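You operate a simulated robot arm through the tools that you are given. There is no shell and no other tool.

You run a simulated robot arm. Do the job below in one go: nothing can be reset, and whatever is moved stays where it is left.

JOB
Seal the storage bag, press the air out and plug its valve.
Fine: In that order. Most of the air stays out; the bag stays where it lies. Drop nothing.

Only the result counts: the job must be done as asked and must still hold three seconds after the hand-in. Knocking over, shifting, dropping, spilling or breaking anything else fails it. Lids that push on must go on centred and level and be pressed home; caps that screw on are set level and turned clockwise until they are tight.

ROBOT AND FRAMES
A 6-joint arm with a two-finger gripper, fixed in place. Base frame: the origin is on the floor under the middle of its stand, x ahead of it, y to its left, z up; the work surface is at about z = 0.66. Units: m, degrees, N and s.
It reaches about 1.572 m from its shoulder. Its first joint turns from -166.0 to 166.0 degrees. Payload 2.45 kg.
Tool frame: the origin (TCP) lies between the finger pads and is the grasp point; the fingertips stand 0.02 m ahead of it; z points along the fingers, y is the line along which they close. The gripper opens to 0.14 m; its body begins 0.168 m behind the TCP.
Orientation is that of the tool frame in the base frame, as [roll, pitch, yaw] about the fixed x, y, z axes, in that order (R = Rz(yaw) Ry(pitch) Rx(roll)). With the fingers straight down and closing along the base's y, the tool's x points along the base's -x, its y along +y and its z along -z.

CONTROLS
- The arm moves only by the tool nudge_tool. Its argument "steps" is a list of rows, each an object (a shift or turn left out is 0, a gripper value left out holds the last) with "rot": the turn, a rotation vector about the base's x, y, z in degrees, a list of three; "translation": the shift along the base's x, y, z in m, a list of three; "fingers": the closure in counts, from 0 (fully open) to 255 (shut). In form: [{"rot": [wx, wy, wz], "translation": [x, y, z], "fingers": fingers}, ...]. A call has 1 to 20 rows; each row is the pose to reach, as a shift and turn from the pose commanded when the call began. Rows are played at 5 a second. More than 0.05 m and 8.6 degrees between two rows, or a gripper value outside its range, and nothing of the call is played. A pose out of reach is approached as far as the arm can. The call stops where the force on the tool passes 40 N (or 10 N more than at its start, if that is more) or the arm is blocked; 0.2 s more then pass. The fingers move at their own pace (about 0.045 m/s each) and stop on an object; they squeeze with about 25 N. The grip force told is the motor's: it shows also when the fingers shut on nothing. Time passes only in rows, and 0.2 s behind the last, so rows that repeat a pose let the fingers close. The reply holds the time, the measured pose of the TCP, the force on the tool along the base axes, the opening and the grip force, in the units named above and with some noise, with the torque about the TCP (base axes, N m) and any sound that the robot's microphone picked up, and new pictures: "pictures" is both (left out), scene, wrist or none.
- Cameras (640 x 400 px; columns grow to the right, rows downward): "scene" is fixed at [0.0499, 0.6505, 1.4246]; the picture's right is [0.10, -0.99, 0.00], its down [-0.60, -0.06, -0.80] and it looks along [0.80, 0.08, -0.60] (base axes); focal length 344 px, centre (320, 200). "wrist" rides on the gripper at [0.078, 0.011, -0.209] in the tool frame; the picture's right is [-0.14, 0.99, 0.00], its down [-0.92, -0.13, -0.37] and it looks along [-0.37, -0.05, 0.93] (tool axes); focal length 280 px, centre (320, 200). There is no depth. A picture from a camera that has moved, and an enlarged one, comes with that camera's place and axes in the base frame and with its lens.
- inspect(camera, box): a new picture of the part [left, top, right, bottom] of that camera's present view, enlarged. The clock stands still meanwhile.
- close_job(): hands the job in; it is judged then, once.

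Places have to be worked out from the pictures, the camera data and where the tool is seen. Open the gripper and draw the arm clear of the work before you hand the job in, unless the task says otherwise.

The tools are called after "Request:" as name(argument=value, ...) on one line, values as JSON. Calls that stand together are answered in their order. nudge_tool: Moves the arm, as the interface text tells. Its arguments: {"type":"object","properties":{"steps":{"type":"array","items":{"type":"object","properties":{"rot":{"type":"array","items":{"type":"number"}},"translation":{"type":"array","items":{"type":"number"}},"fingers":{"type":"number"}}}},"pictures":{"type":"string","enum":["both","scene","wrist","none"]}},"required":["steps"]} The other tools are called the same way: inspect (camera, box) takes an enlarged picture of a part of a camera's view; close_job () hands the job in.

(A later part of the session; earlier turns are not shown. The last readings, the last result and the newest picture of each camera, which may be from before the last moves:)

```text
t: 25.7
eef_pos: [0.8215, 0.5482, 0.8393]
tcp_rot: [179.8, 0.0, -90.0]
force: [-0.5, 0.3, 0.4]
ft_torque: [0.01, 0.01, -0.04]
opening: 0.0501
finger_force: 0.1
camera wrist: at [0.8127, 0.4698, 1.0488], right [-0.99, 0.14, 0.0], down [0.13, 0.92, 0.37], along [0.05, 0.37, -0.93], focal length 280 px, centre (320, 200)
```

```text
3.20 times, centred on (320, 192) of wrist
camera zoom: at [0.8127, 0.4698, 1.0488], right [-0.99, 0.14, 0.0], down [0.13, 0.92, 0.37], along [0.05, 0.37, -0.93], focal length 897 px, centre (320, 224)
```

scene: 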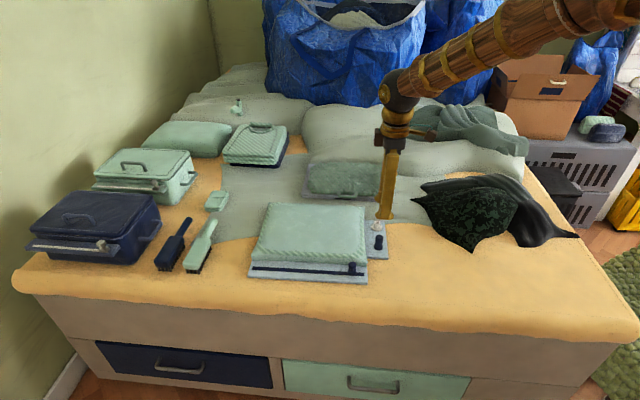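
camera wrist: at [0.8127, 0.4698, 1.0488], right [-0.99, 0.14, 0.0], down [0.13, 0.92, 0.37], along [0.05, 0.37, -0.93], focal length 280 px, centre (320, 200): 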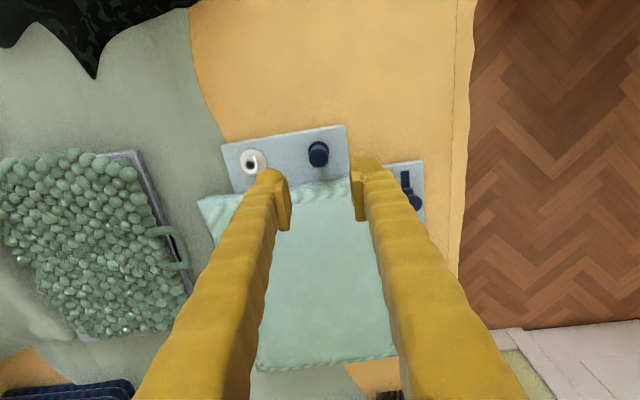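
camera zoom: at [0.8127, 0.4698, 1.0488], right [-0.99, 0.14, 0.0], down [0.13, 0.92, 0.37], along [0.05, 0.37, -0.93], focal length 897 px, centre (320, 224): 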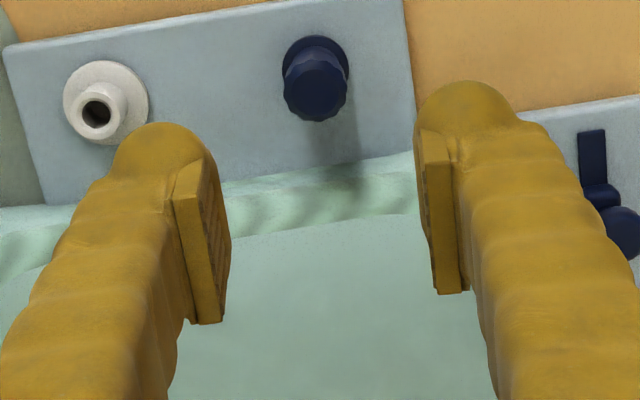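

Plug at about (0.8245, 0.548) and valve at about (0.914, 0.5495), and the bag hasn't shifted. I'll go down part way over the plug and check the alignment.

Request:
nudge_tool(steps=[{"translation": [0.001, 0, -0.03]}, {"translation": [0.001, 0, -0.06]}, {"translation": [0.001, 0, -0.085]}, {"translation": [0.001, 0, -0.085]}])

Request:
inspect(camera="wrist", box=[220, 120, 420, 245])

Request:
inspect(camera="scene", box=[335, 190, 415, 260])

```text
t: 26.7
eef_pos: [0.8236, 0.5478, 0.7547]
tcp_rot: [179.9, 0.1, -90.0]
force: [-0.7, 0.0, 0.0]
ft_torque: [-0.01, -0.01, 0.0]
opening: 0.0498
finger_force: 0.0
camera wrist: at [0.8145, 0.4701, 0.9645], right [-0.99, 0.14, 0.0], down [0.13, 0.92, 0.37], along [0.05, 0.37, -0.93], focal length 280 px, centre (320, 200)
```

scene: 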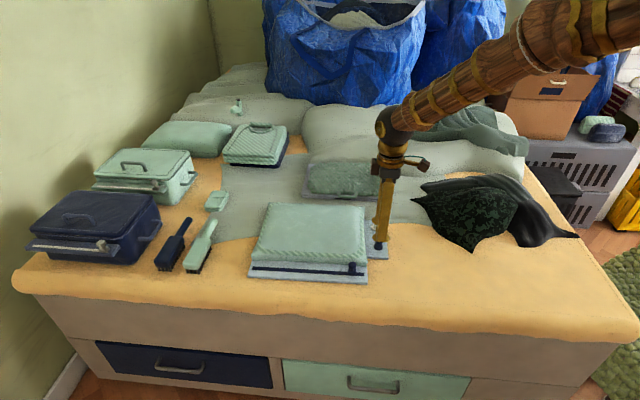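
wrist: 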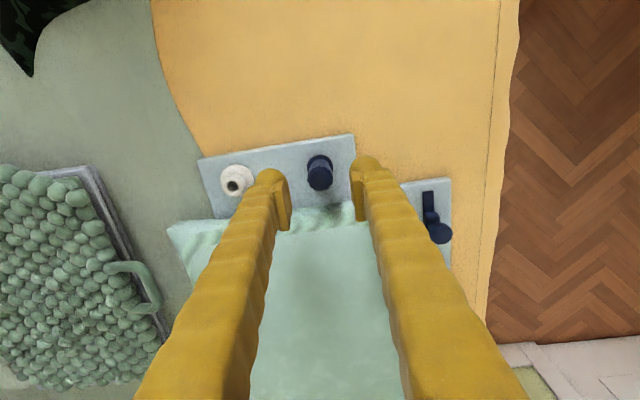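

```text
3.20 times, centred on (320, 182) of wrist
camera zoom: at [0.8145, 0.4701, 0.9645], right [-0.99, 0.14, 0.0], down [0.13, 0.92, 0.37], along [0.05, 0.37, -0.93], focal length 897 px, centre (320, 256)
```

zoom: 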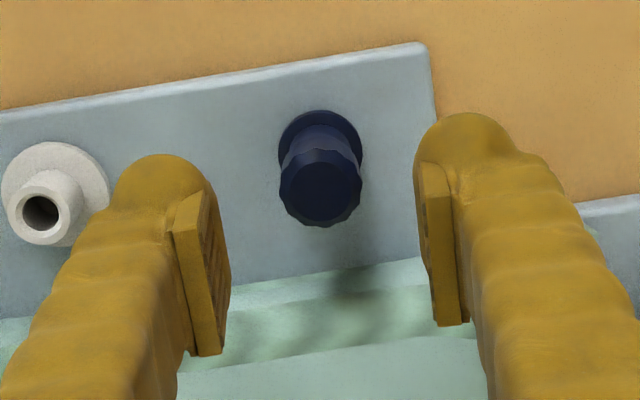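

```text
5.71 times, centred on (375, 225) of scene
camera zoom: at [0.0499, 0.6505, 1.4246], right [0.1, -0.99, 0.0], down [-0.6, -0.06, -0.8], along [0.8, 0.08, -0.6], focal length 1966 px, centre (6, 57)
```

zoom: 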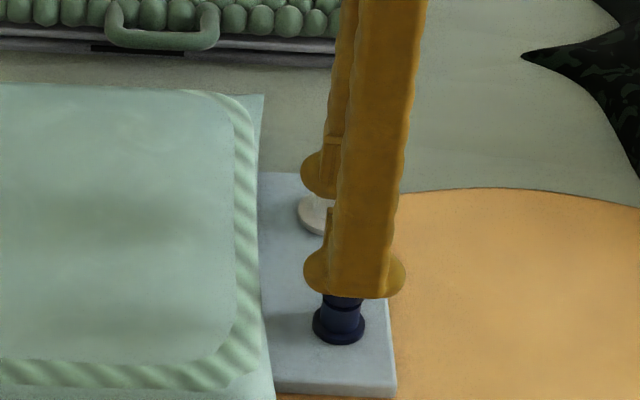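

The plug's head is centred between the fingers, and the computed position of (0.825, 0.548) matches the tool. I'll lower around the head and close gently.

Request:
nudge_tool(steps=[{"translation": [0, 0, -0.02]}, {"translation": [0, 0, -0.036]}, {"translation": [0, 0, -0.046]}, {"translation": [0, 0, -0.046]}])

Request:
inspect(camera="wrist", box=[220, 120, 420, 245])

Request:
inspect(camera="scene", box=[335, 190, 415, 260])

```text
t: 27.7
eef_pos: [0.8251, 0.5491, 0.7089]
tcp_rot: [179.9, 0.1, -89.9]
force: [0.1, -0.1, -0.5]
ft_torque: [0.0, 0.02, -0.03]
opening: 0.0503
finger_force: 0.1
camera wrist: at [0.8149, 0.4703, 0.9178], right [-0.99, 0.14, 0.0], down [0.13, 0.92, 0.37], along [0.05, 0.37, -0.93], focal length 280 px, centre (320, 200)
```

scene: 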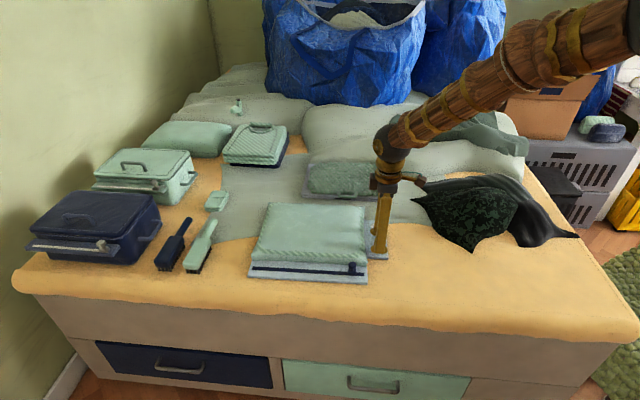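
wrist: 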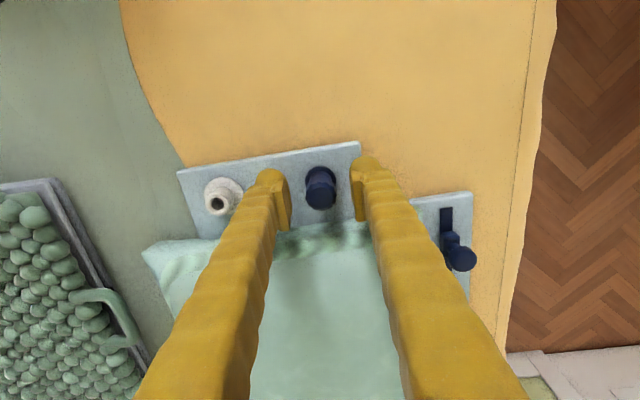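

```text
3.20 times, centred on (320, 182) of wrist
camera zoom: at [0.8149, 0.4703, 0.9178], right [-0.99, 0.14, 0.0], down [0.13, 0.92, 0.37], along [0.05, 0.37, -0.93], focal length 897 px, centre (320, 256)
```

zoom: 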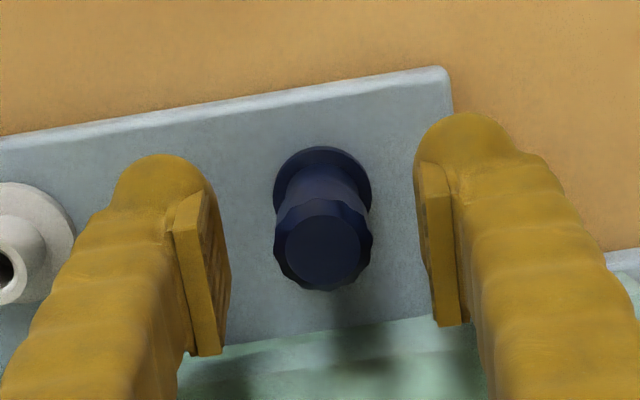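

```text
5.71 times, centred on (375, 225) of scene
camera zoom: at [0.0499, 0.6505, 1.4246], right [0.1, -0.99, 0.0], down [-0.6, -0.06, -0.8], along [0.8, 0.08, -0.6], focal length 1966 px, centre (6, 57)
```

zoom: 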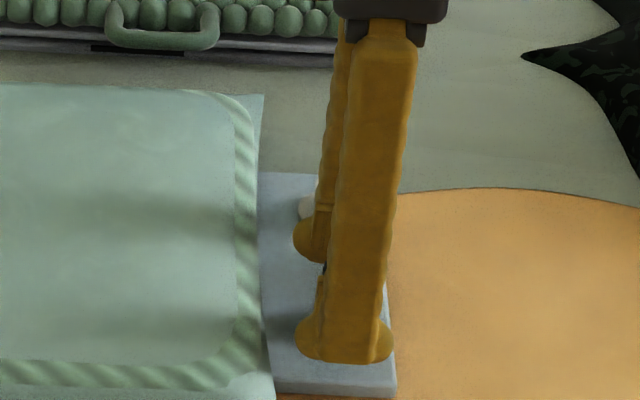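

The fingers straddle the head with good clearance all around. I'll close onto the plug now.

Request:
nudge_tool(steps=[{"translation": [0, 0, 0], "fingers": 200}, {"translation": [0, 0, 0], "fingers": 255}, {"translation": [0, 0, 0], "fingers": 255}, {"translation": [0, 0, 0], "fingers": 255}])

Request:
inspect(camera="wrist", box=[220, 120, 420, 245])

```text
t: 28.7
eef_pos: [0.8247, 0.5484, 0.7078]
tcp_rot: [179.9, 0.1, -90.0]
force: [-0.4, -0.1, 3.0]
ft_torque: [-0.02, 0.05, 0.03]
opening: 0.02
finger_force: 24.3
camera wrist: at [0.815, 0.4703, 0.9181], right [-0.99, 0.14, 0.0], down [0.13, 0.92, 0.37], along [0.05, 0.37, -0.93], focal length 280 px, centre (320, 200)
```

scene: 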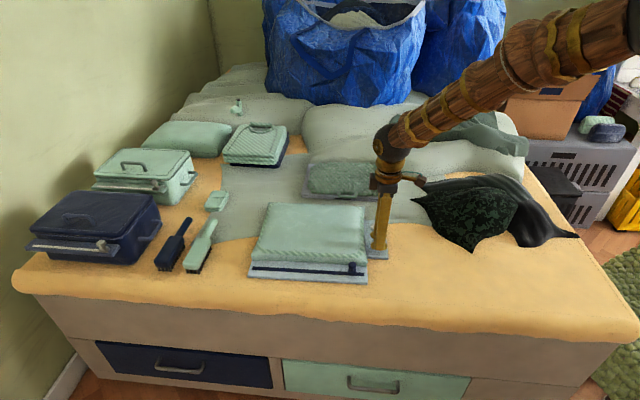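
wrist: 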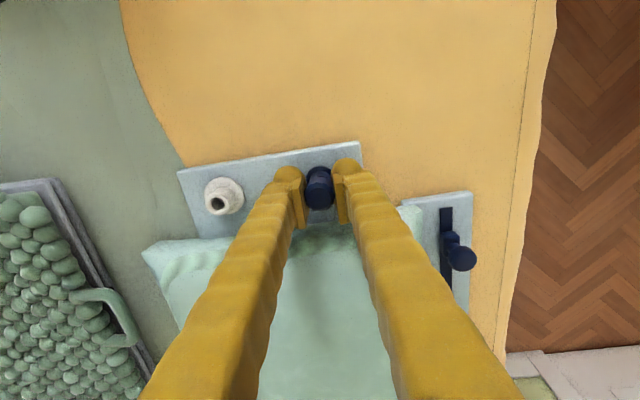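

```text
3.20 times, centred on (320, 182) of wrist
camera zoom: at [0.815, 0.4703, 0.9181], right [-0.99, 0.14, 0.0], down [0.13, 0.92, 0.37], along [0.05, 0.37, -0.93], focal length 897 px, centre (320, 256)
```

zoom: 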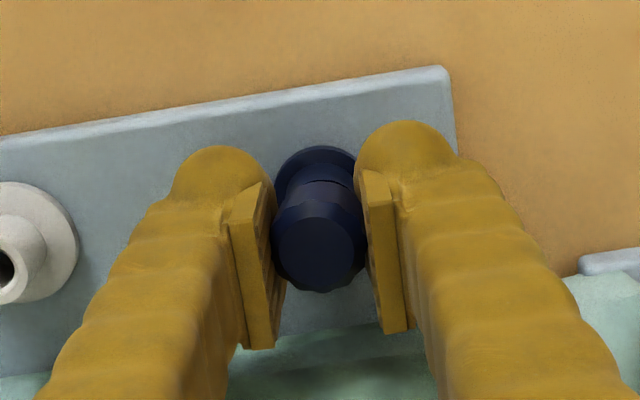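

The grip is firm at 20 mm opening and 24 N. I'll lift slowly in small steps to see whether the plug comes free and how its stem looks.

Request:
nudge_tool(steps=[{"translation": [0, 0, 0.004]}, {"translation": [0, 0, 0.008]}, {"translation": [0, 0, 0.014]}, {"translation": [0, 0, 0.022]}, {"translation": [0, 0, 0.03]}, {"translation": [0, 0, 0.04]}, {"translation": [0, 0, 0.05]}])

Request:
inspect(camera="wrist", box=[220, 120, 420, 245])

Request:
inspect(camera="scene", box=[335, 180, 415, 260])

```text
t: 30.3
eef_pos: [0.8241, 0.5493, 0.7591]
tcp_rot: [179.8, 0.2, -90.0]
force: [-0.5, -0.2, 0.0]
ft_torque: [-0.02, -0.01, -0.02]
opening: 0.0193
finger_force: 25.3
camera wrist: at [0.8139, 0.4701, 0.9679], right [-0.99, 0.14, 0.0], down [0.13, 0.92, 0.37], along [0.05, 0.37, -0.93], focal length 280 px, centre (320, 200)
```

scene: 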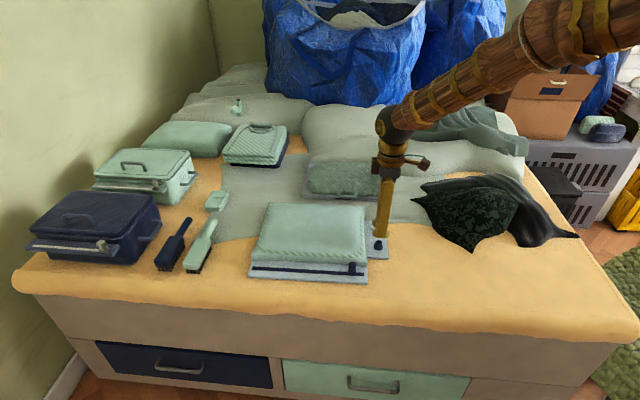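
wrist: 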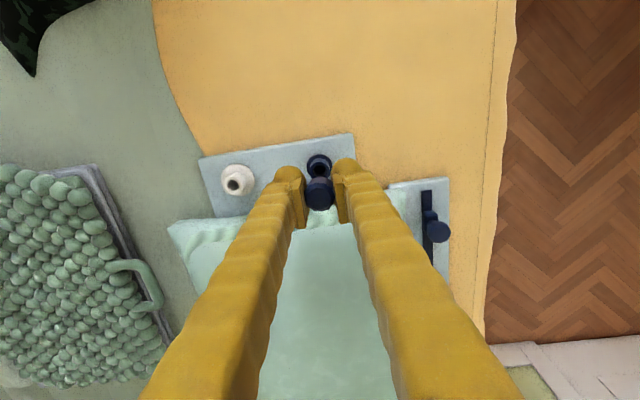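

```text
3.20 times, centred on (320, 182) of wrist
camera zoom: at [0.8139, 0.4701, 0.9679], right [-0.99, 0.14, 0.0], down [0.13, 0.92, 0.37], along [0.05, 0.37, -0.93], focal length 897 px, centre (320, 256)
```

zoom: 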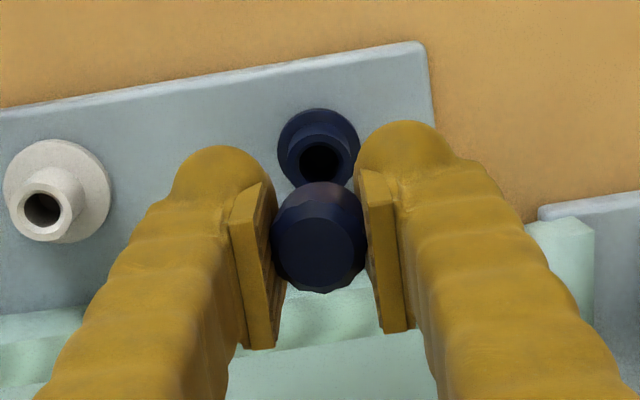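

```text
5.00 times, centred on (375, 220) of scene
camera zoom: at [0.0499, 0.6505, 1.4246], right [0.1, -0.99, 0.0], down [-0.6, -0.06, -0.8], along [0.8, 0.08, -0.6], focal length 1720 px, centre (45, 100)
```

zoom: 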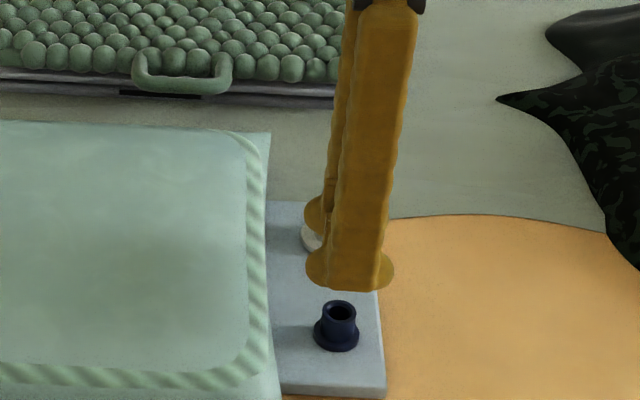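

The plug came free of its holder, which is a twin of the valve: the same flange and tube, in navy. So it should seat at the same height, with the TCP near z 0.708. I'll zoom in on the holder and valve mouths to get their exact offset.

Request:
inspect(camera="wrist", box=[210, 145, 274, 205])

Request:
inspect(camera="wrist", box=[290, 140, 354, 200])

```text
6.67 times, centred on (242, 175) of wrist
camera zoom: at [0.8139, 0.4701, 0.9679], right [-0.99, 0.14, 0.0], down [0.13, 0.92, 0.37], along [0.05, 0.37, -0.93], focal length 1869 px, centre (840, 367)
```

zoom: 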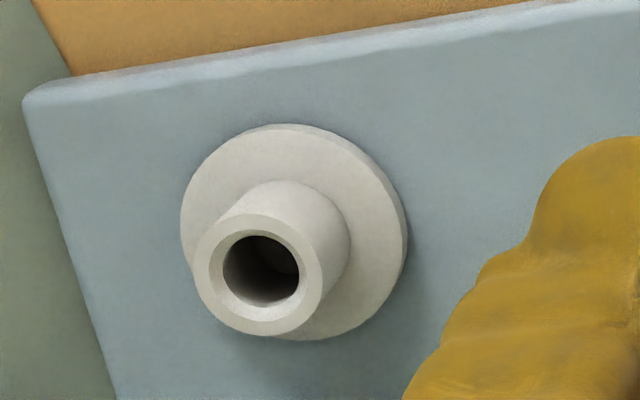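

```text
6.67 times, centred on (322, 170) of wrist
camera zoom: at [0.8139, 0.4701, 0.9679], right [-0.99, 0.14, 0.0], down [0.13, 0.92, 0.37], along [0.05, 0.37, -0.93], focal length 1869 px, centre (307, 400)
```

zoom: 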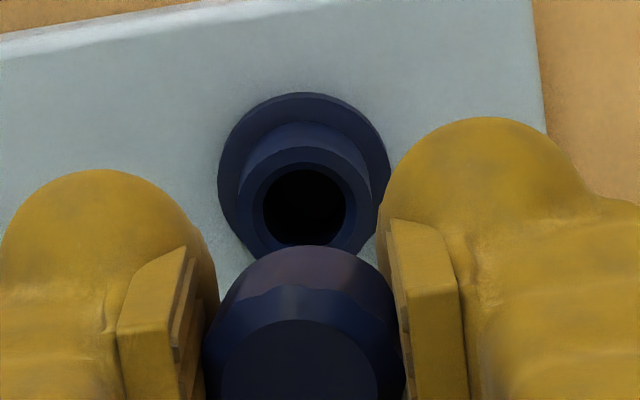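

Rim centres give a holder→valve offset of about (0.090, 0.0025), with both mouths at about z≈0.695. I'll shift by that at constant height. If the offset is right, the valve mouth should land on the same wrist pixel the holder mouth occupies now, (306, 203) in this zoom.

Request:
nudge_tool(steps=[{"translation": [0.03, 0.0008, 0]}, {"translation": [0.06, 0.0016, 0]}, {"translation": [0.09, 0.0025, 0]}, {"translation": [0.09, 0.0025, 0]}, {"translation": [0.09, 0.0025, 0]}])

Request:
inspect(camera="wrist", box=[290, 140, 354, 200])

Request:
inspect(camera="scene", box=[345, 195, 409, 255])

```text
t: 31.5
eef_pos: [0.9136, 0.5507, 0.758]
tcp_rot: [179.9, 0.1, -90.0]
force: [0.2, -0.6, -0.1]
ft_torque: [0.0, 0.02, 0.01]
opening: 0.0196
finger_force: 24.8
camera wrist: at [0.9038, 0.4733, 0.9682], right [-0.99, 0.14, 0.0], down [0.13, 0.92, 0.37], along [0.05, 0.37, -0.93], focal length 280 px, centre (320, 200)
```

scene: 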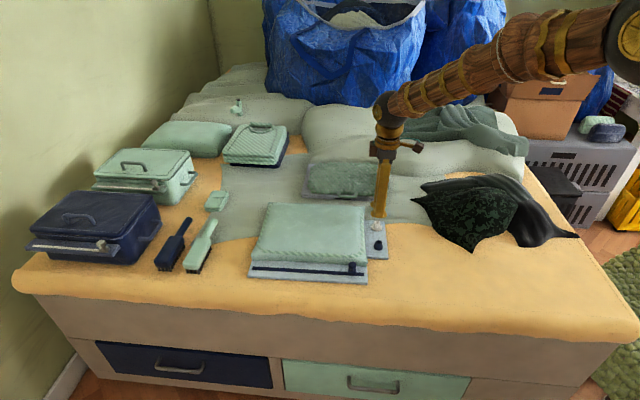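
wrist: 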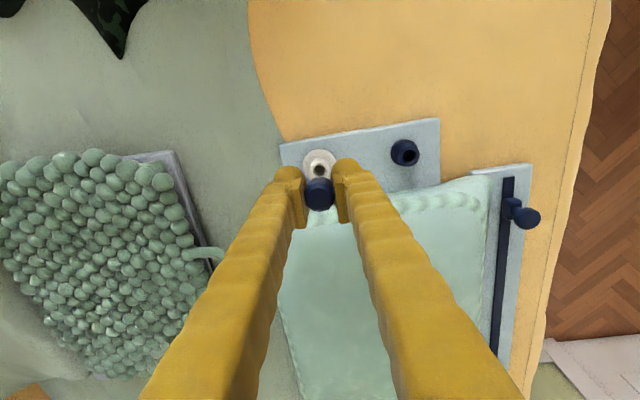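

```text
6.67 times, centred on (322, 170) of wrist
camera zoom: at [0.9038, 0.4733, 0.9682], right [-0.99, 0.14, 0.0], down [0.13, 0.92, 0.37], along [0.05, 0.37, -0.93], focal length 1869 px, centre (307, 400)
```

zoom: 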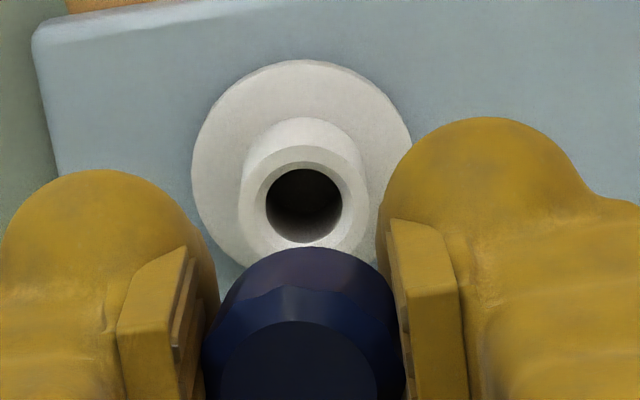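

```text
6.67 times, centred on (377, 225) of scene
camera zoom: at [0.0499, 0.6505, 1.4246], right [0.1, -0.99, 0.0], down [-0.6, -0.06, -0.8], along [0.8, 0.08, -0.6], focal length 2293 px, centre (-60, 33)
```

zoom: 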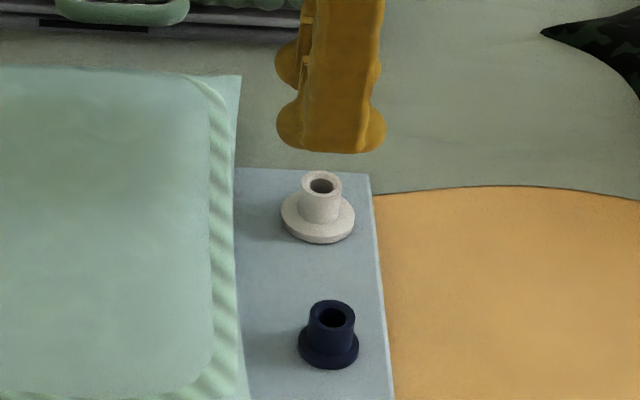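

The valve mouth is at (304, 205) against (306, 203) for the holder, so alignment is within about 0.5 mm. The plug can go down from this hover pose. In the current view the bag has risen only a little, so I'll take the plug over the bag and press again lightly.

Request:
nudge_tool(steps=[{"translation": [0, 0.0, 0.03]}, {"translation": [-0.008, 0.03, 0.045]}, {"translation": [-0.02, 0.075, 0.045]}, {"translation": [-0.032, 0.12, 0.045]}, {"translation": [-0.04, 0.15, 0.04]}, {"translation": [-0.04, 0.15, 0.01]}, {"translation": [-0.04, 0.15, 0.01]}])

Request:
inspect(camera="scene", box=[240, 170, 400, 290])

```text
t: 33.1
eef_pos: [0.8731, 0.7027, 0.7704]
tcp_rot: [179.9, 0.0, -90.1]
force: [-0.1, 0.3, -0.7]
ft_torque: [-0.02, -0.01, -0.01]
opening: 0.0197
finger_force: 25.2
camera wrist: at [0.864, 0.6241, 0.9795], right [-0.99, 0.14, 0.0], down [0.13, 0.92, 0.37], along [0.05, 0.37, -0.93], focal length 280 px, centre (320, 200)
```

scene: 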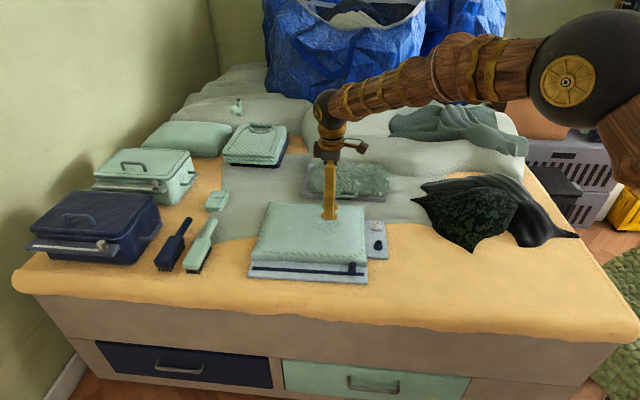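
wrist: 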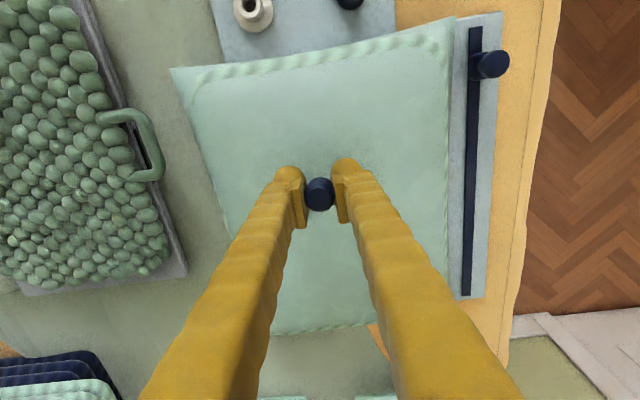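

```text
3.33 times, centred on (320, 230) of scene
camera zoom: at [0.0499, 0.6505, 1.4246], right [0.1, -0.99, 0.0], down [-0.6, -0.06, -0.8], along [0.8, 0.08, -0.6], focal length 1147 px, centre (320, 100)
```

zoom: 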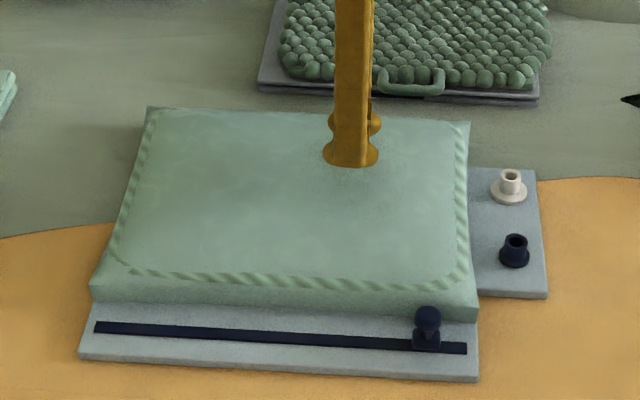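

The stem tip is just above the skin. I'll press down in small steps and watch the force, staying gentle because the load goes through the plug.

Request:
nudge_tool(steps=[{"translation": [0, 0, -0.005]}, {"translation": [0, 0, -0.01]}, {"translation": [0, 0, -0.014]}, {"translation": [0, 0, -0.017]}, {"translation": [0, 0, -0.019]}, {"translation": [0, 0, -0.021]}], pictures="none")

Request:
inspect(camera="scene", box=[240, 170, 400, 290])

```text
t: 34.5
eef_pos: [0.8745, 0.7019, 0.7462]
tcp_rot: [180.0, 0.0, -90.0]
force: [-0.3, -0.5, -0.9]
ft_torque: [0.03, -0.04, 0.0]
opening: 0.0196
finger_force: 25.3
```

```text
3.33 times, centred on (320, 230) of scene
camera zoom: at [0.0499, 0.6505, 1.4246], right [0.1, -0.99, 0.0], down [-0.6, -0.06, -0.8], along [0.8, 0.08, -0.6], focal length 1147 px, centre (320, 100)
```

zoom: 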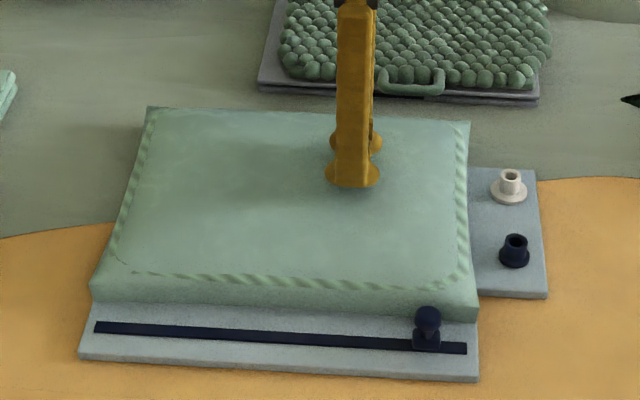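

The skin hasn't been touched yet, so the stem is shorter than I guessed. I'll continue down in 2 mm steps.

Request:
nudge_tool(steps=[{"translation": [0, 0, -0.002]}, {"translation": [0, 0, -0.004]}, {"translation": [0, 0, -0.006]}, {"translation": [0, 0, -0.008]}], pictures="none")

Request:
inspect(camera="scene", box=[240, 170, 400, 290])

Request:
inspect(camera="wrist", box=[220, 120, 420, 245])

```text
t: 35.5
eef_pos: [0.8733, 0.7007, 0.7388]
tcp_rot: [179.8, 0.1, -90.0]
force: [-0.3, -0.2, 0.6]
ft_torque: [-0.01, 0.0, 0.01]
opening: 0.0195
finger_force: 24.6
```

```text
3.33 times, centred on (320, 230) of scene
camera zoom: at [0.0499, 0.6505, 1.4246], right [0.1, -0.99, 0.0], down [-0.6, -0.06, -0.8], along [0.8, 0.08, -0.6], focal length 1147 px, centre (320, 100)
```

zoom: 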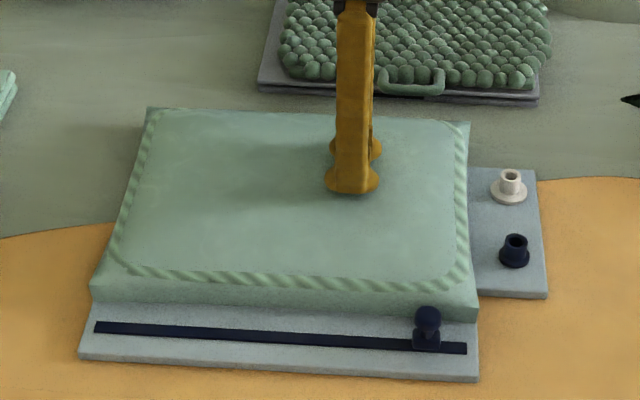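

```text
3.20 times, centred on (320, 182) of wrist
camera zoom: at [0.8642, 0.6226, 0.949], right [-0.99, 0.14, 0.0], down [0.13, 0.92, 0.37], along [0.05, 0.37, -0.93], focal length 897 px, centre (320, 256)
```

zoom: 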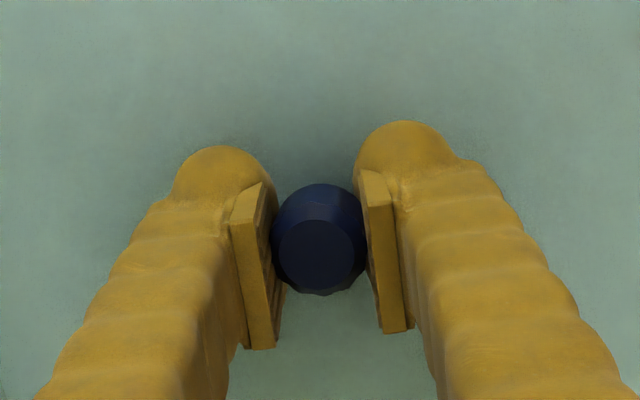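

The skin is now moving down under the tool with little force. I'll press on slowly toward the bottom level.

Request:
nudge_tool(steps=[{"translation": [0, 0, -0.002]}, {"translation": [0, 0, -0.004]}, {"translation": [0, 0, -0.005]}], pictures="none")

Request:
inspect(camera="scene", box=[240, 170, 400, 290])

```text
t: 36.3
eef_pos: [0.875, 0.6999, 0.7347]
tcp_rot: [180.0, 0.2, -90.0]
force: [-0.4, 0.6, 0.4]
ft_torque: [-0.04, 0.0, 0.03]
opening: 0.0193
finger_force: 24.8
```

```text
3.33 times, centred on (320, 230) of scene
camera zoom: at [0.0499, 0.6505, 1.4246], right [0.1, -0.99, 0.0], down [-0.6, -0.06, -0.8], along [0.8, 0.08, -0.6], focal length 1147 px, centre (320, 100)
```

zoom: 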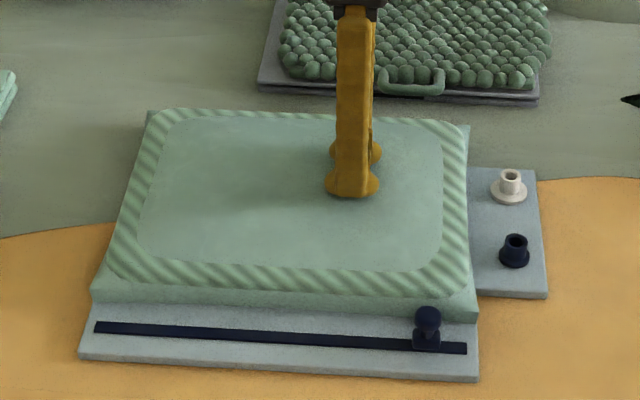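

The skin is nearly at its fully pressed level and the contact force is still low. I'll go 1.5 mm further to take the last of the air.

Request:
nudge_tool(steps=[{"translation": [0, 0, -0.0008]}, {"translation": [0, 0, -0.0016]}, {"translation": [0, 0, -0.0016]}], pictures="none")

Request:
inspect(camera="scene", box=[240, 170, 400, 290])

```text
t: 37.1
eef_pos: [0.8739, 0.7016, 0.7317]
tcp_rot: [179.9, 0.1, -90.0]
force: [-0.4, -0.7, 1.5]
ft_torque: [-0.02, -0.03, -0.04]
opening: 0.0192
finger_force: 25.4
```

```text
3.33 times, centred on (320, 230) of scene
camera zoom: at [0.0499, 0.6505, 1.4246], right [0.1, -0.99, 0.0], down [-0.6, -0.06, -0.8], along [0.8, 0.08, -0.6], focal length 1147 px, centre (320, 100)
```

zoom: 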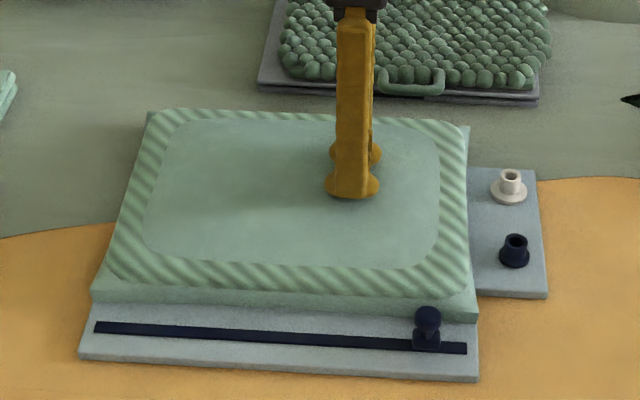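

The skin is down at the same bottom level as before, with a wide rim and 1.5 N of contact. I'll go straight back to the checked hover pose over the valve.

Request:
nudge_tool(steps=[{"translation": [0, 0, 0.03]}, {"translation": [0.01, -0.0376, 0.04]}, {"translation": [0.02, -0.0752, 0.04]}, {"translation": [0.03, -0.1128, 0.04]}, {"translation": [0.0403, -0.1504, 0.034]}, {"translation": [0.0403, -0.1504, 0.0256]}])

Request:
inspect(camera="wrist", box=[290, 140, 354, 200])

Request:
inspect(camera="scene", box=[345, 195, 409, 255])

```text
t: 38.5
eef_pos: [0.9145, 0.5487, 0.7585]
tcp_rot: [179.9, 0.2, -89.9]
force: [-0.1, -0.6, -0.2]
ft_torque: [0.02, 0.02, -0.02]
opening: 0.0191
finger_force: 25.3
camera wrist: at [0.9039, 0.4715, 0.968], right [-0.99, 0.14, 0.0], down [0.13, 0.92, 0.37], along [0.05, 0.37, -0.93], focal length 280 px, centre (320, 200)
```

scene: 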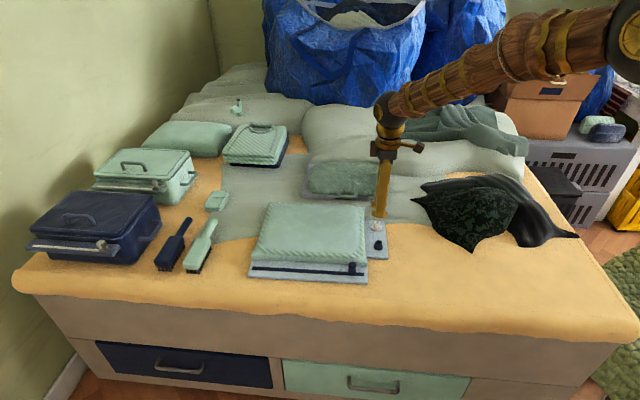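
wrist: 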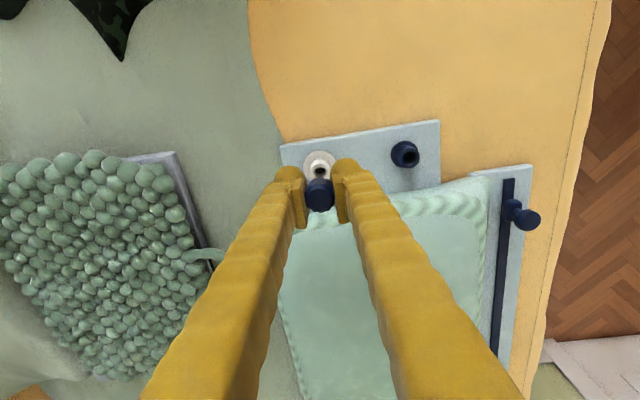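

```text
6.67 times, centred on (322, 170) of wrist
camera zoom: at [0.9039, 0.4715, 0.968], right [-0.99, 0.14, 0.0], down [0.13, 0.92, 0.37], along [0.05, 0.37, -0.93], focal length 1869 px, centre (307, 400)
```

zoom: 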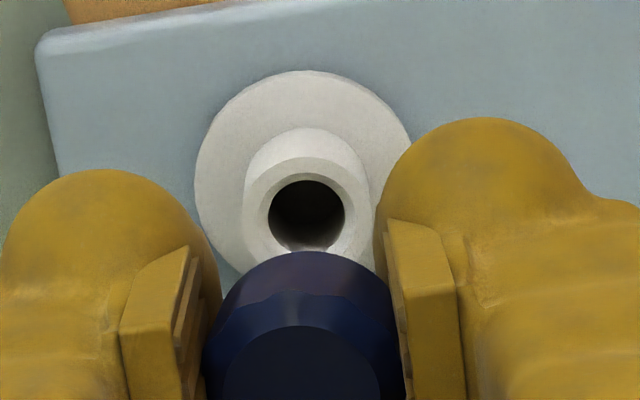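

```text
6.67 times, centred on (377, 225) of scene
camera zoom: at [0.0499, 0.6505, 1.4246], right [0.1, -0.99, 0.0], down [-0.6, -0.06, -0.8], along [0.8, 0.08, -0.6], focal length 2293 px, centre (-60, 33)
```

zoom: 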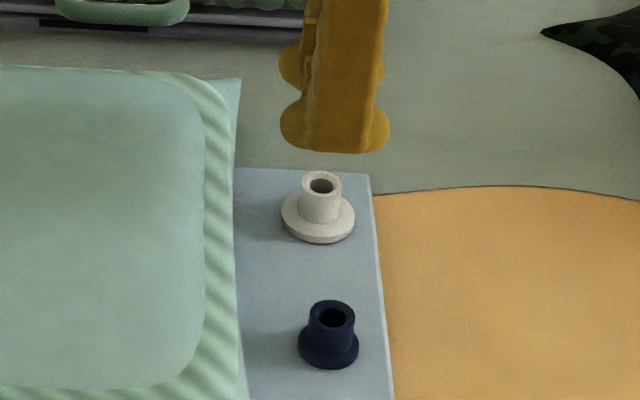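

The valve mouth shows about 12 px lower than in the earlier check, so the tool may be about 1.5 mm low in y or still settling. I'll hold for a moment and look again.

Request:
nudge_tool(steps=[{"translation": [0, 0, 0]}], pictures="none")

Request:
inspect(camera="wrist", box=[290, 140, 354, 200])

```text
t: 38.9
eef_pos: [0.915, 0.5508, 0.758]
tcp_rot: [179.9, 0.1, -89.9]
force: [1.3, 0.5, -0.4]
ft_torque: [-0.03, 0.01, -0.05]
opening: 0.0189
finger_force: 25.1
```

```text
6.67 times, centred on (322, 170) of wrist
camera zoom: at [0.9039, 0.4716, 0.9681], right [-0.99, 0.14, 0.0], down [0.13, 0.92, 0.37], along [0.05, 0.37, -0.93], focal length 1869 px, centre (307, 400)
```

zoom: 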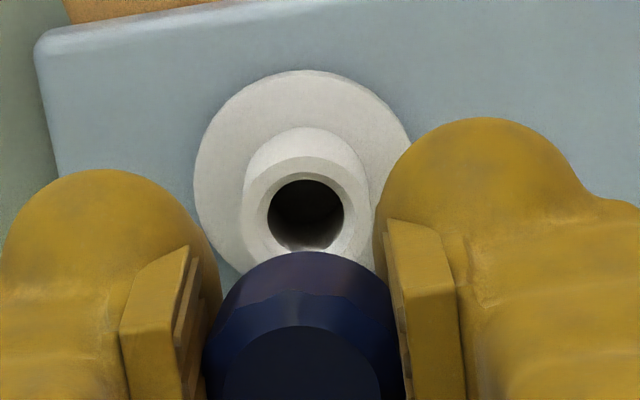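

Compared with the grasp pose, the camera should sit at about (0.905, 0.473), and it is about 1 mm short in x and 1.5 mm short in y. I'll correct that while lowering half way, then check again before entering the valve.

Request:
nudge_tool(steps=[{"translation": [0.0004, 0.0015, 0]}, {"translation": [0.0004, 0.0015, -0.012]}, {"translation": [0.0004, 0.0015, -0.022]}])

Request:
inspect(camera="wrist", box=[290, 140, 354, 200])

Request:
inspect(camera="scene", box=[345, 195, 409, 255])

```text
t: 39.7
eef_pos: [0.9142, 0.5526, 0.7367]
tcp_rot: [179.9, 0.1, -90.0]
force: [0.3, -0.5, 0.0]
ft_torque: [0.02, 0.01, 0.04]
opening: 0.0186
finger_force: 25.2
camera wrist: at [0.9046, 0.474, 0.9458], right [-0.99, 0.14, 0.0], down [0.13, 0.92, 0.37], along [0.05, 0.37, -0.93], focal length 280 px, centre (320, 200)
```

scene: 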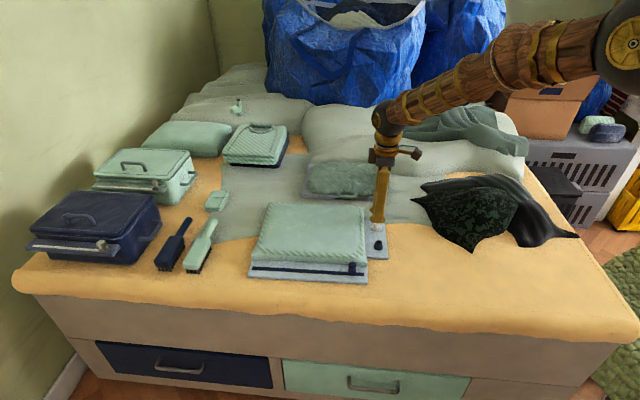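
wrist: 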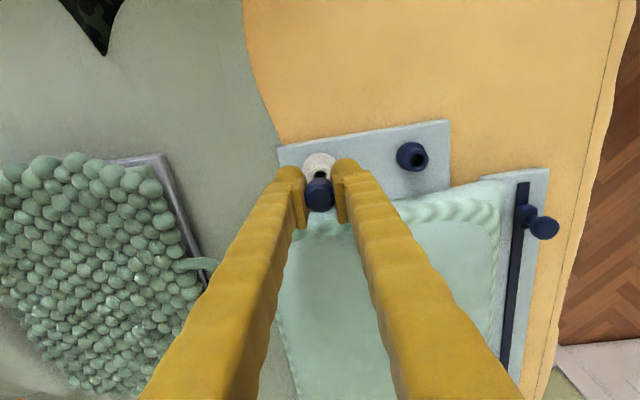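

```text
6.67 times, centred on (322, 170) of wrist
camera zoom: at [0.9046, 0.474, 0.9458], right [-0.99, 0.14, 0.0], down [0.13, 0.92, 0.37], along [0.05, 0.37, -0.93], focal length 1869 px, centre (307, 400)
```

zoom: 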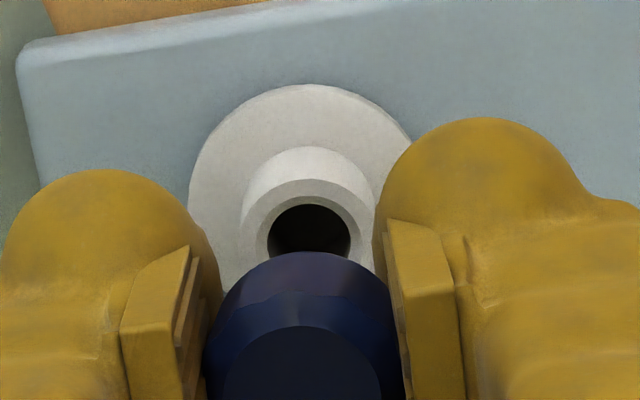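

```text
6.67 times, centred on (377, 225) of scene
camera zoom: at [0.0499, 0.6505, 1.4246], right [0.1, -0.99, 0.0], down [-0.6, -0.06, -0.8], along [0.8, 0.08, -0.6], focal length 2293 px, centre (-60, 33)
```

zoom: 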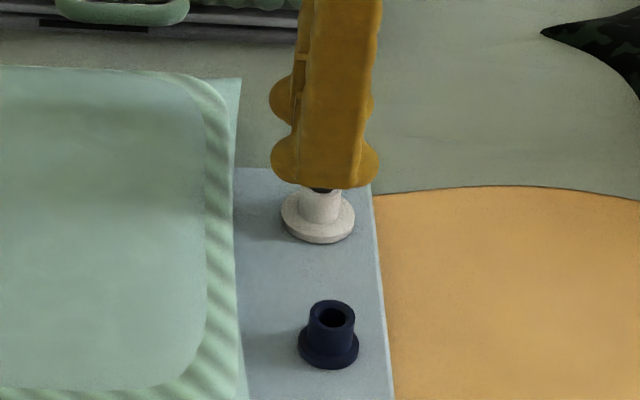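

The wrist camera pose is now (0.9046, 0.4740), and the target is about (0.9052, 0.4734). The finger opening has crept from 20 to 18.6 mm, so the tapered head may be creeping up in the grip. I'll make the last sub-millimetre correction and go down without delay, in small steps while watching the force.

Request:
nudge_tool(steps=[{"translation": [0.0004, -0.0005, -0.004]}, {"translation": [0.0004, -0.0005, -0.008]}, {"translation": [0.0004, -0.0005, -0.012]}, {"translation": [0.0004, -0.0005, -0.015]}, {"translation": [0.0004, -0.0005, -0.018]}])

Request:
inspect(camera="wrist", box=[290, 140, 354, 200])

Request:
inspect(camera="scene", box=[345, 195, 409, 255])

```text
t: 40.9
eef_pos: [0.9154, 0.5502, 0.7173]
tcp_rot: [179.9, 0.1, -90.0]
force: [-1.2, -0.3, 0.0]
ft_torque: [-0.01, 0.0, -0.03]
opening: 0.0186
finger_force: 24.7
camera wrist: at [0.9058, 0.4729, 0.927], right [-0.99, 0.14, 0.0], down [0.13, 0.92, 0.37], along [0.05, 0.37, -0.93], focal length 280 px, centre (320, 200)
```

scene: 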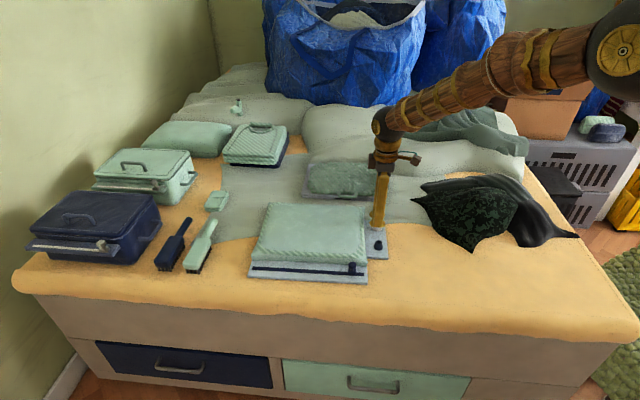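
wrist: 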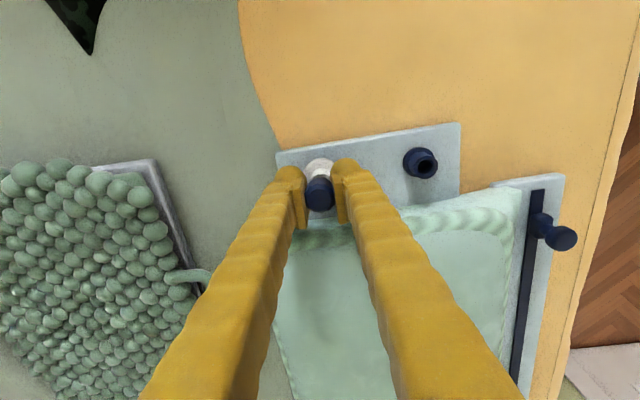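

```text
6.67 times, centred on (322, 170) of wrist
camera zoom: at [0.9058, 0.4729, 0.927], right [-0.99, 0.14, 0.0], down [0.13, 0.92, 0.37], along [0.05, 0.37, -0.93], focal length 1869 px, centre (307, 400)
```

zoom: 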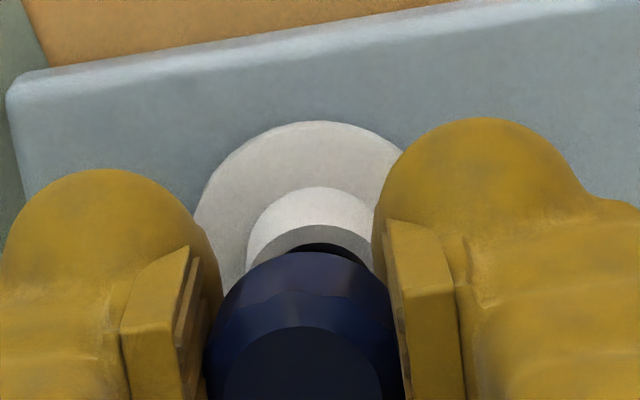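

```text
6.67 times, centred on (377, 225) of scene
camera zoom: at [0.0499, 0.6505, 1.4246], right [0.1, -0.99, 0.0], down [-0.6, -0.06, -0.8], along [0.8, 0.08, -0.6], focal length 2293 px, centre (-60, 33)
```

zoom: 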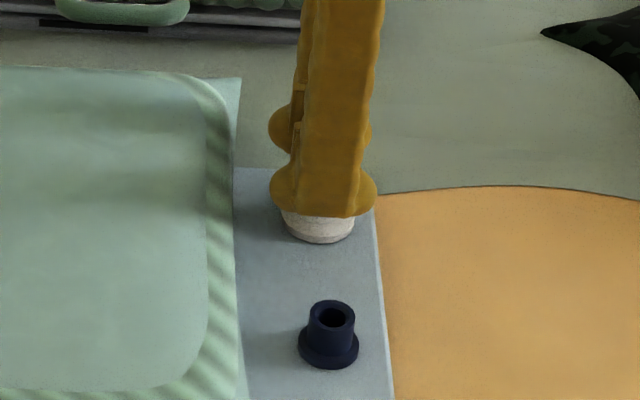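

There's no contact force yet at TCP z 0.717. Comparing columns, the plug's head sits about 0.9 mm toward +x of the valve axis, so I'll shift −0.9 mm in x and keep lowering gently.

Request:
nudge_tool(steps=[{"translation": [-0.0009, 0.0002, 0]}, {"translation": [-0.0009, 0.0002, -0.0015]}, {"translation": [-0.0009, 0.0002, -0.003]}, {"translation": [-0.0009, 0.0002, -0.0045]}])

Request:
inspect(camera="wrist", box=[290, 140, 354, 200])

Request:
inspect(camera="scene", box=[345, 195, 409, 255])

```text
t: 41.9
eef_pos: [0.9147, 0.5504, 0.7129]
tcp_rot: [179.9, 0.1, -90.0]
force: [0.3, -4.6, 2.5]
ft_torque: [-0.03, -0.02, -0.01]
opening: 0.0184
finger_force: 24.9
camera wrist: at [0.9051, 0.4735, 0.9229], right [-0.99, 0.14, 0.0], down [0.13, 0.92, 0.37], along [0.05, 0.37, -0.93], focal length 280 px, centre (320, 200)
```

scene: 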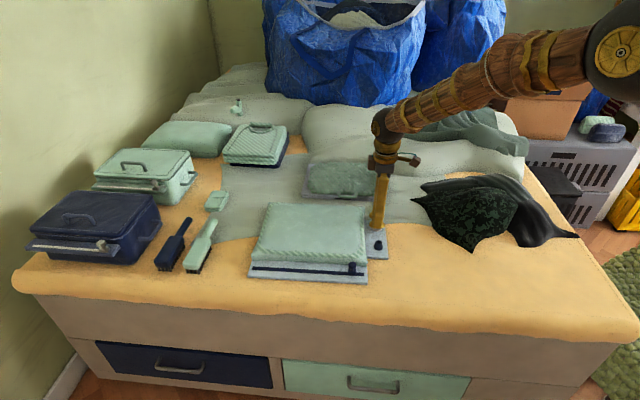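
wrist: 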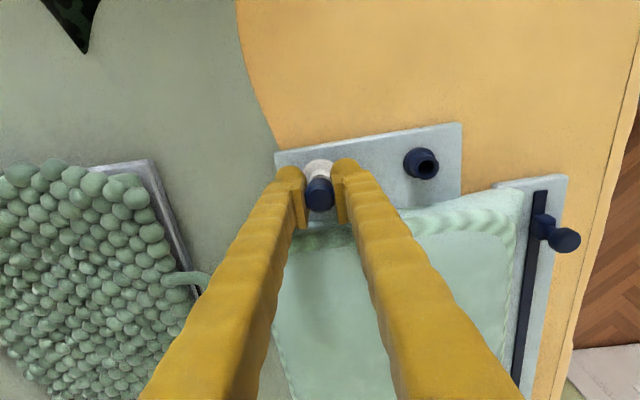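

```text
6.67 times, centred on (322, 170) of wrist
camera zoom: at [0.9051, 0.4735, 0.9229], right [-0.99, 0.14, 0.0], down [0.13, 0.92, 0.37], along [0.05, 0.37, -0.93], focal length 1869 px, centre (307, 400)
```

zoom: 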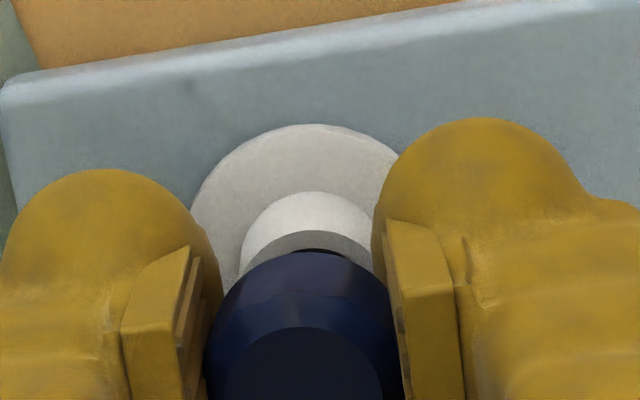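

```text
6.67 times, centred on (377, 225) of scene
camera zoom: at [0.0499, 0.6505, 1.4246], right [0.1, -0.99, 0.0], down [-0.6, -0.06, -0.8], along [0.8, 0.08, -0.6], focal length 2293 px, centre (-60, 33)
```

zoom: 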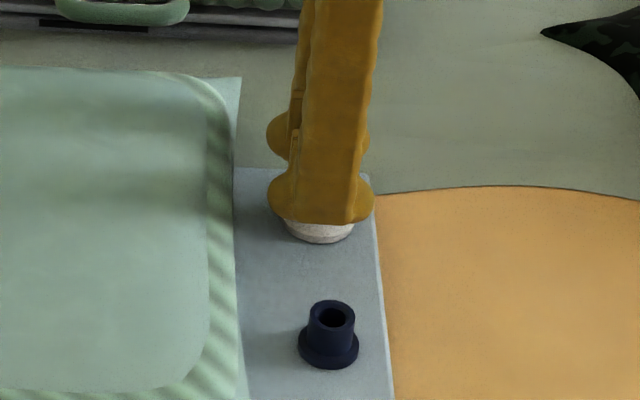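

There's first contact, with Fy −4.6 N and Fz +2.5 N. The stem is touching the +y side of the valve mouth, so I'll ease back −0.8 mm in y and continue down.

Request:
nudge_tool(steps=[{"translation": [0, -0.0008, 0]}, {"translation": [0, -0.0008, 0]}, {"translation": [0, -0.0008, -0.001]}, {"translation": [0, -0.0008, -0.002]}], pictures="none")

Request:
inspect(camera="wrist", box=[290, 140, 354, 200])

```text
t: 42.9
eef_pos: [0.9145, 0.5496, 0.7131]
tcp_rot: [179.9, 0.2, -90.0]
force: [0.4, 0.2, -0.3]
ft_torque: [-0.01, 0.0, -0.05]
opening: 0.0184
finger_force: 24.7
```

```text
6.67 times, centred on (322, 170) of wrist
camera zoom: at [0.9046, 0.4725, 0.921], right [-0.99, 0.14, 0.0], down [0.13, 0.92, 0.37], along [0.05, 0.37, -0.93], focal length 1869 px, centre (307, 400)
```

zoom: 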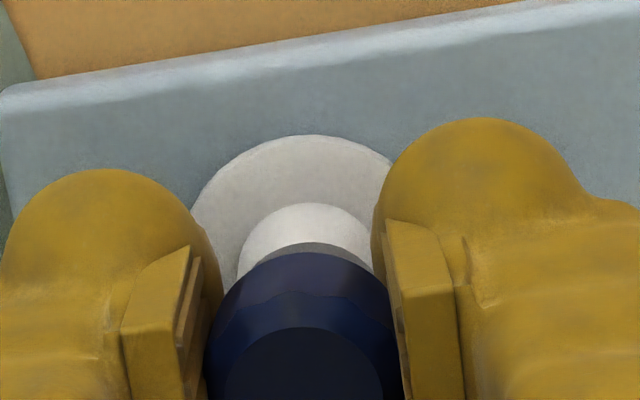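

The forces dropped to zero, so the stem sits free in the mouth. I'll keep lowering in 1 mm steps.

Request:
nudge_tool(steps=[{"translation": [0, 0, -0.001]}, {"translation": [0, 0, -0.002]}, {"translation": [0, 0, -0.003]}, {"translation": [0, 0, -0.003]}], pictures="none")

Request:
inspect(camera="wrist", box=[290, 140, 354, 200])

Request:
inspect(camera="scene", box=[345, 195, 409, 255])

```text
t: 43.9
eef_pos: [0.9138, 0.551, 0.7103]
tcp_rot: [-180.0, 0.2, -90.0]
force: [-7.2, -5.3, 31.3]
ft_torque: [-0.16, 0.43, 0.1]
opening: 0.0186
finger_force: 25.3
```

```text
6.67 times, centred on (322, 170) of wrist
camera zoom: at [0.9046, 0.4726, 0.92], right [-0.99, 0.14, 0.0], down [0.13, 0.92, 0.37], along [0.05, 0.37, -0.93], focal length 1869 px, centre (307, 400)
```

zoom: 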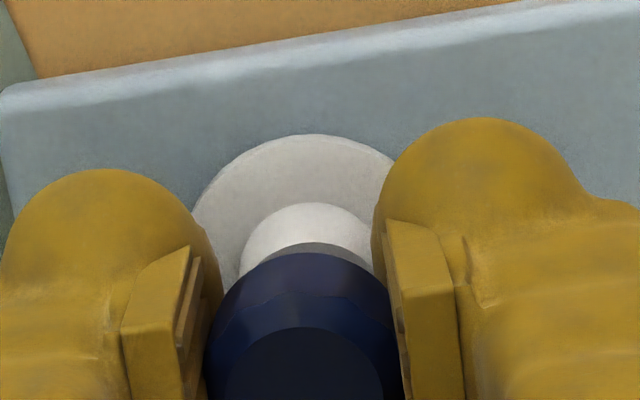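

```text
6.67 times, centred on (377, 225) of scene
camera zoom: at [0.0499, 0.6505, 1.4246], right [0.1, -0.99, 0.0], down [-0.6, -0.06, -0.8], along [0.8, 0.08, -0.6], focal length 2293 px, centre (-60, 33)
```

zoom: 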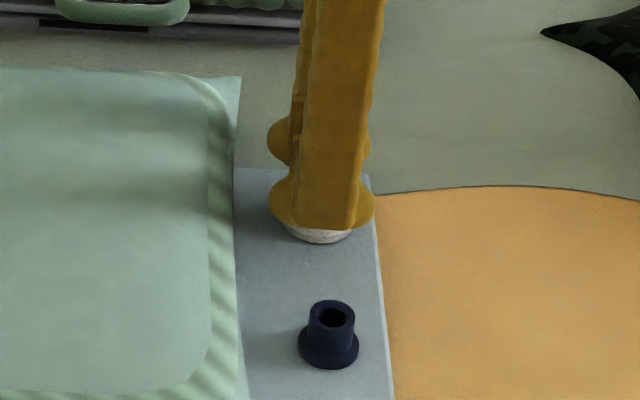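

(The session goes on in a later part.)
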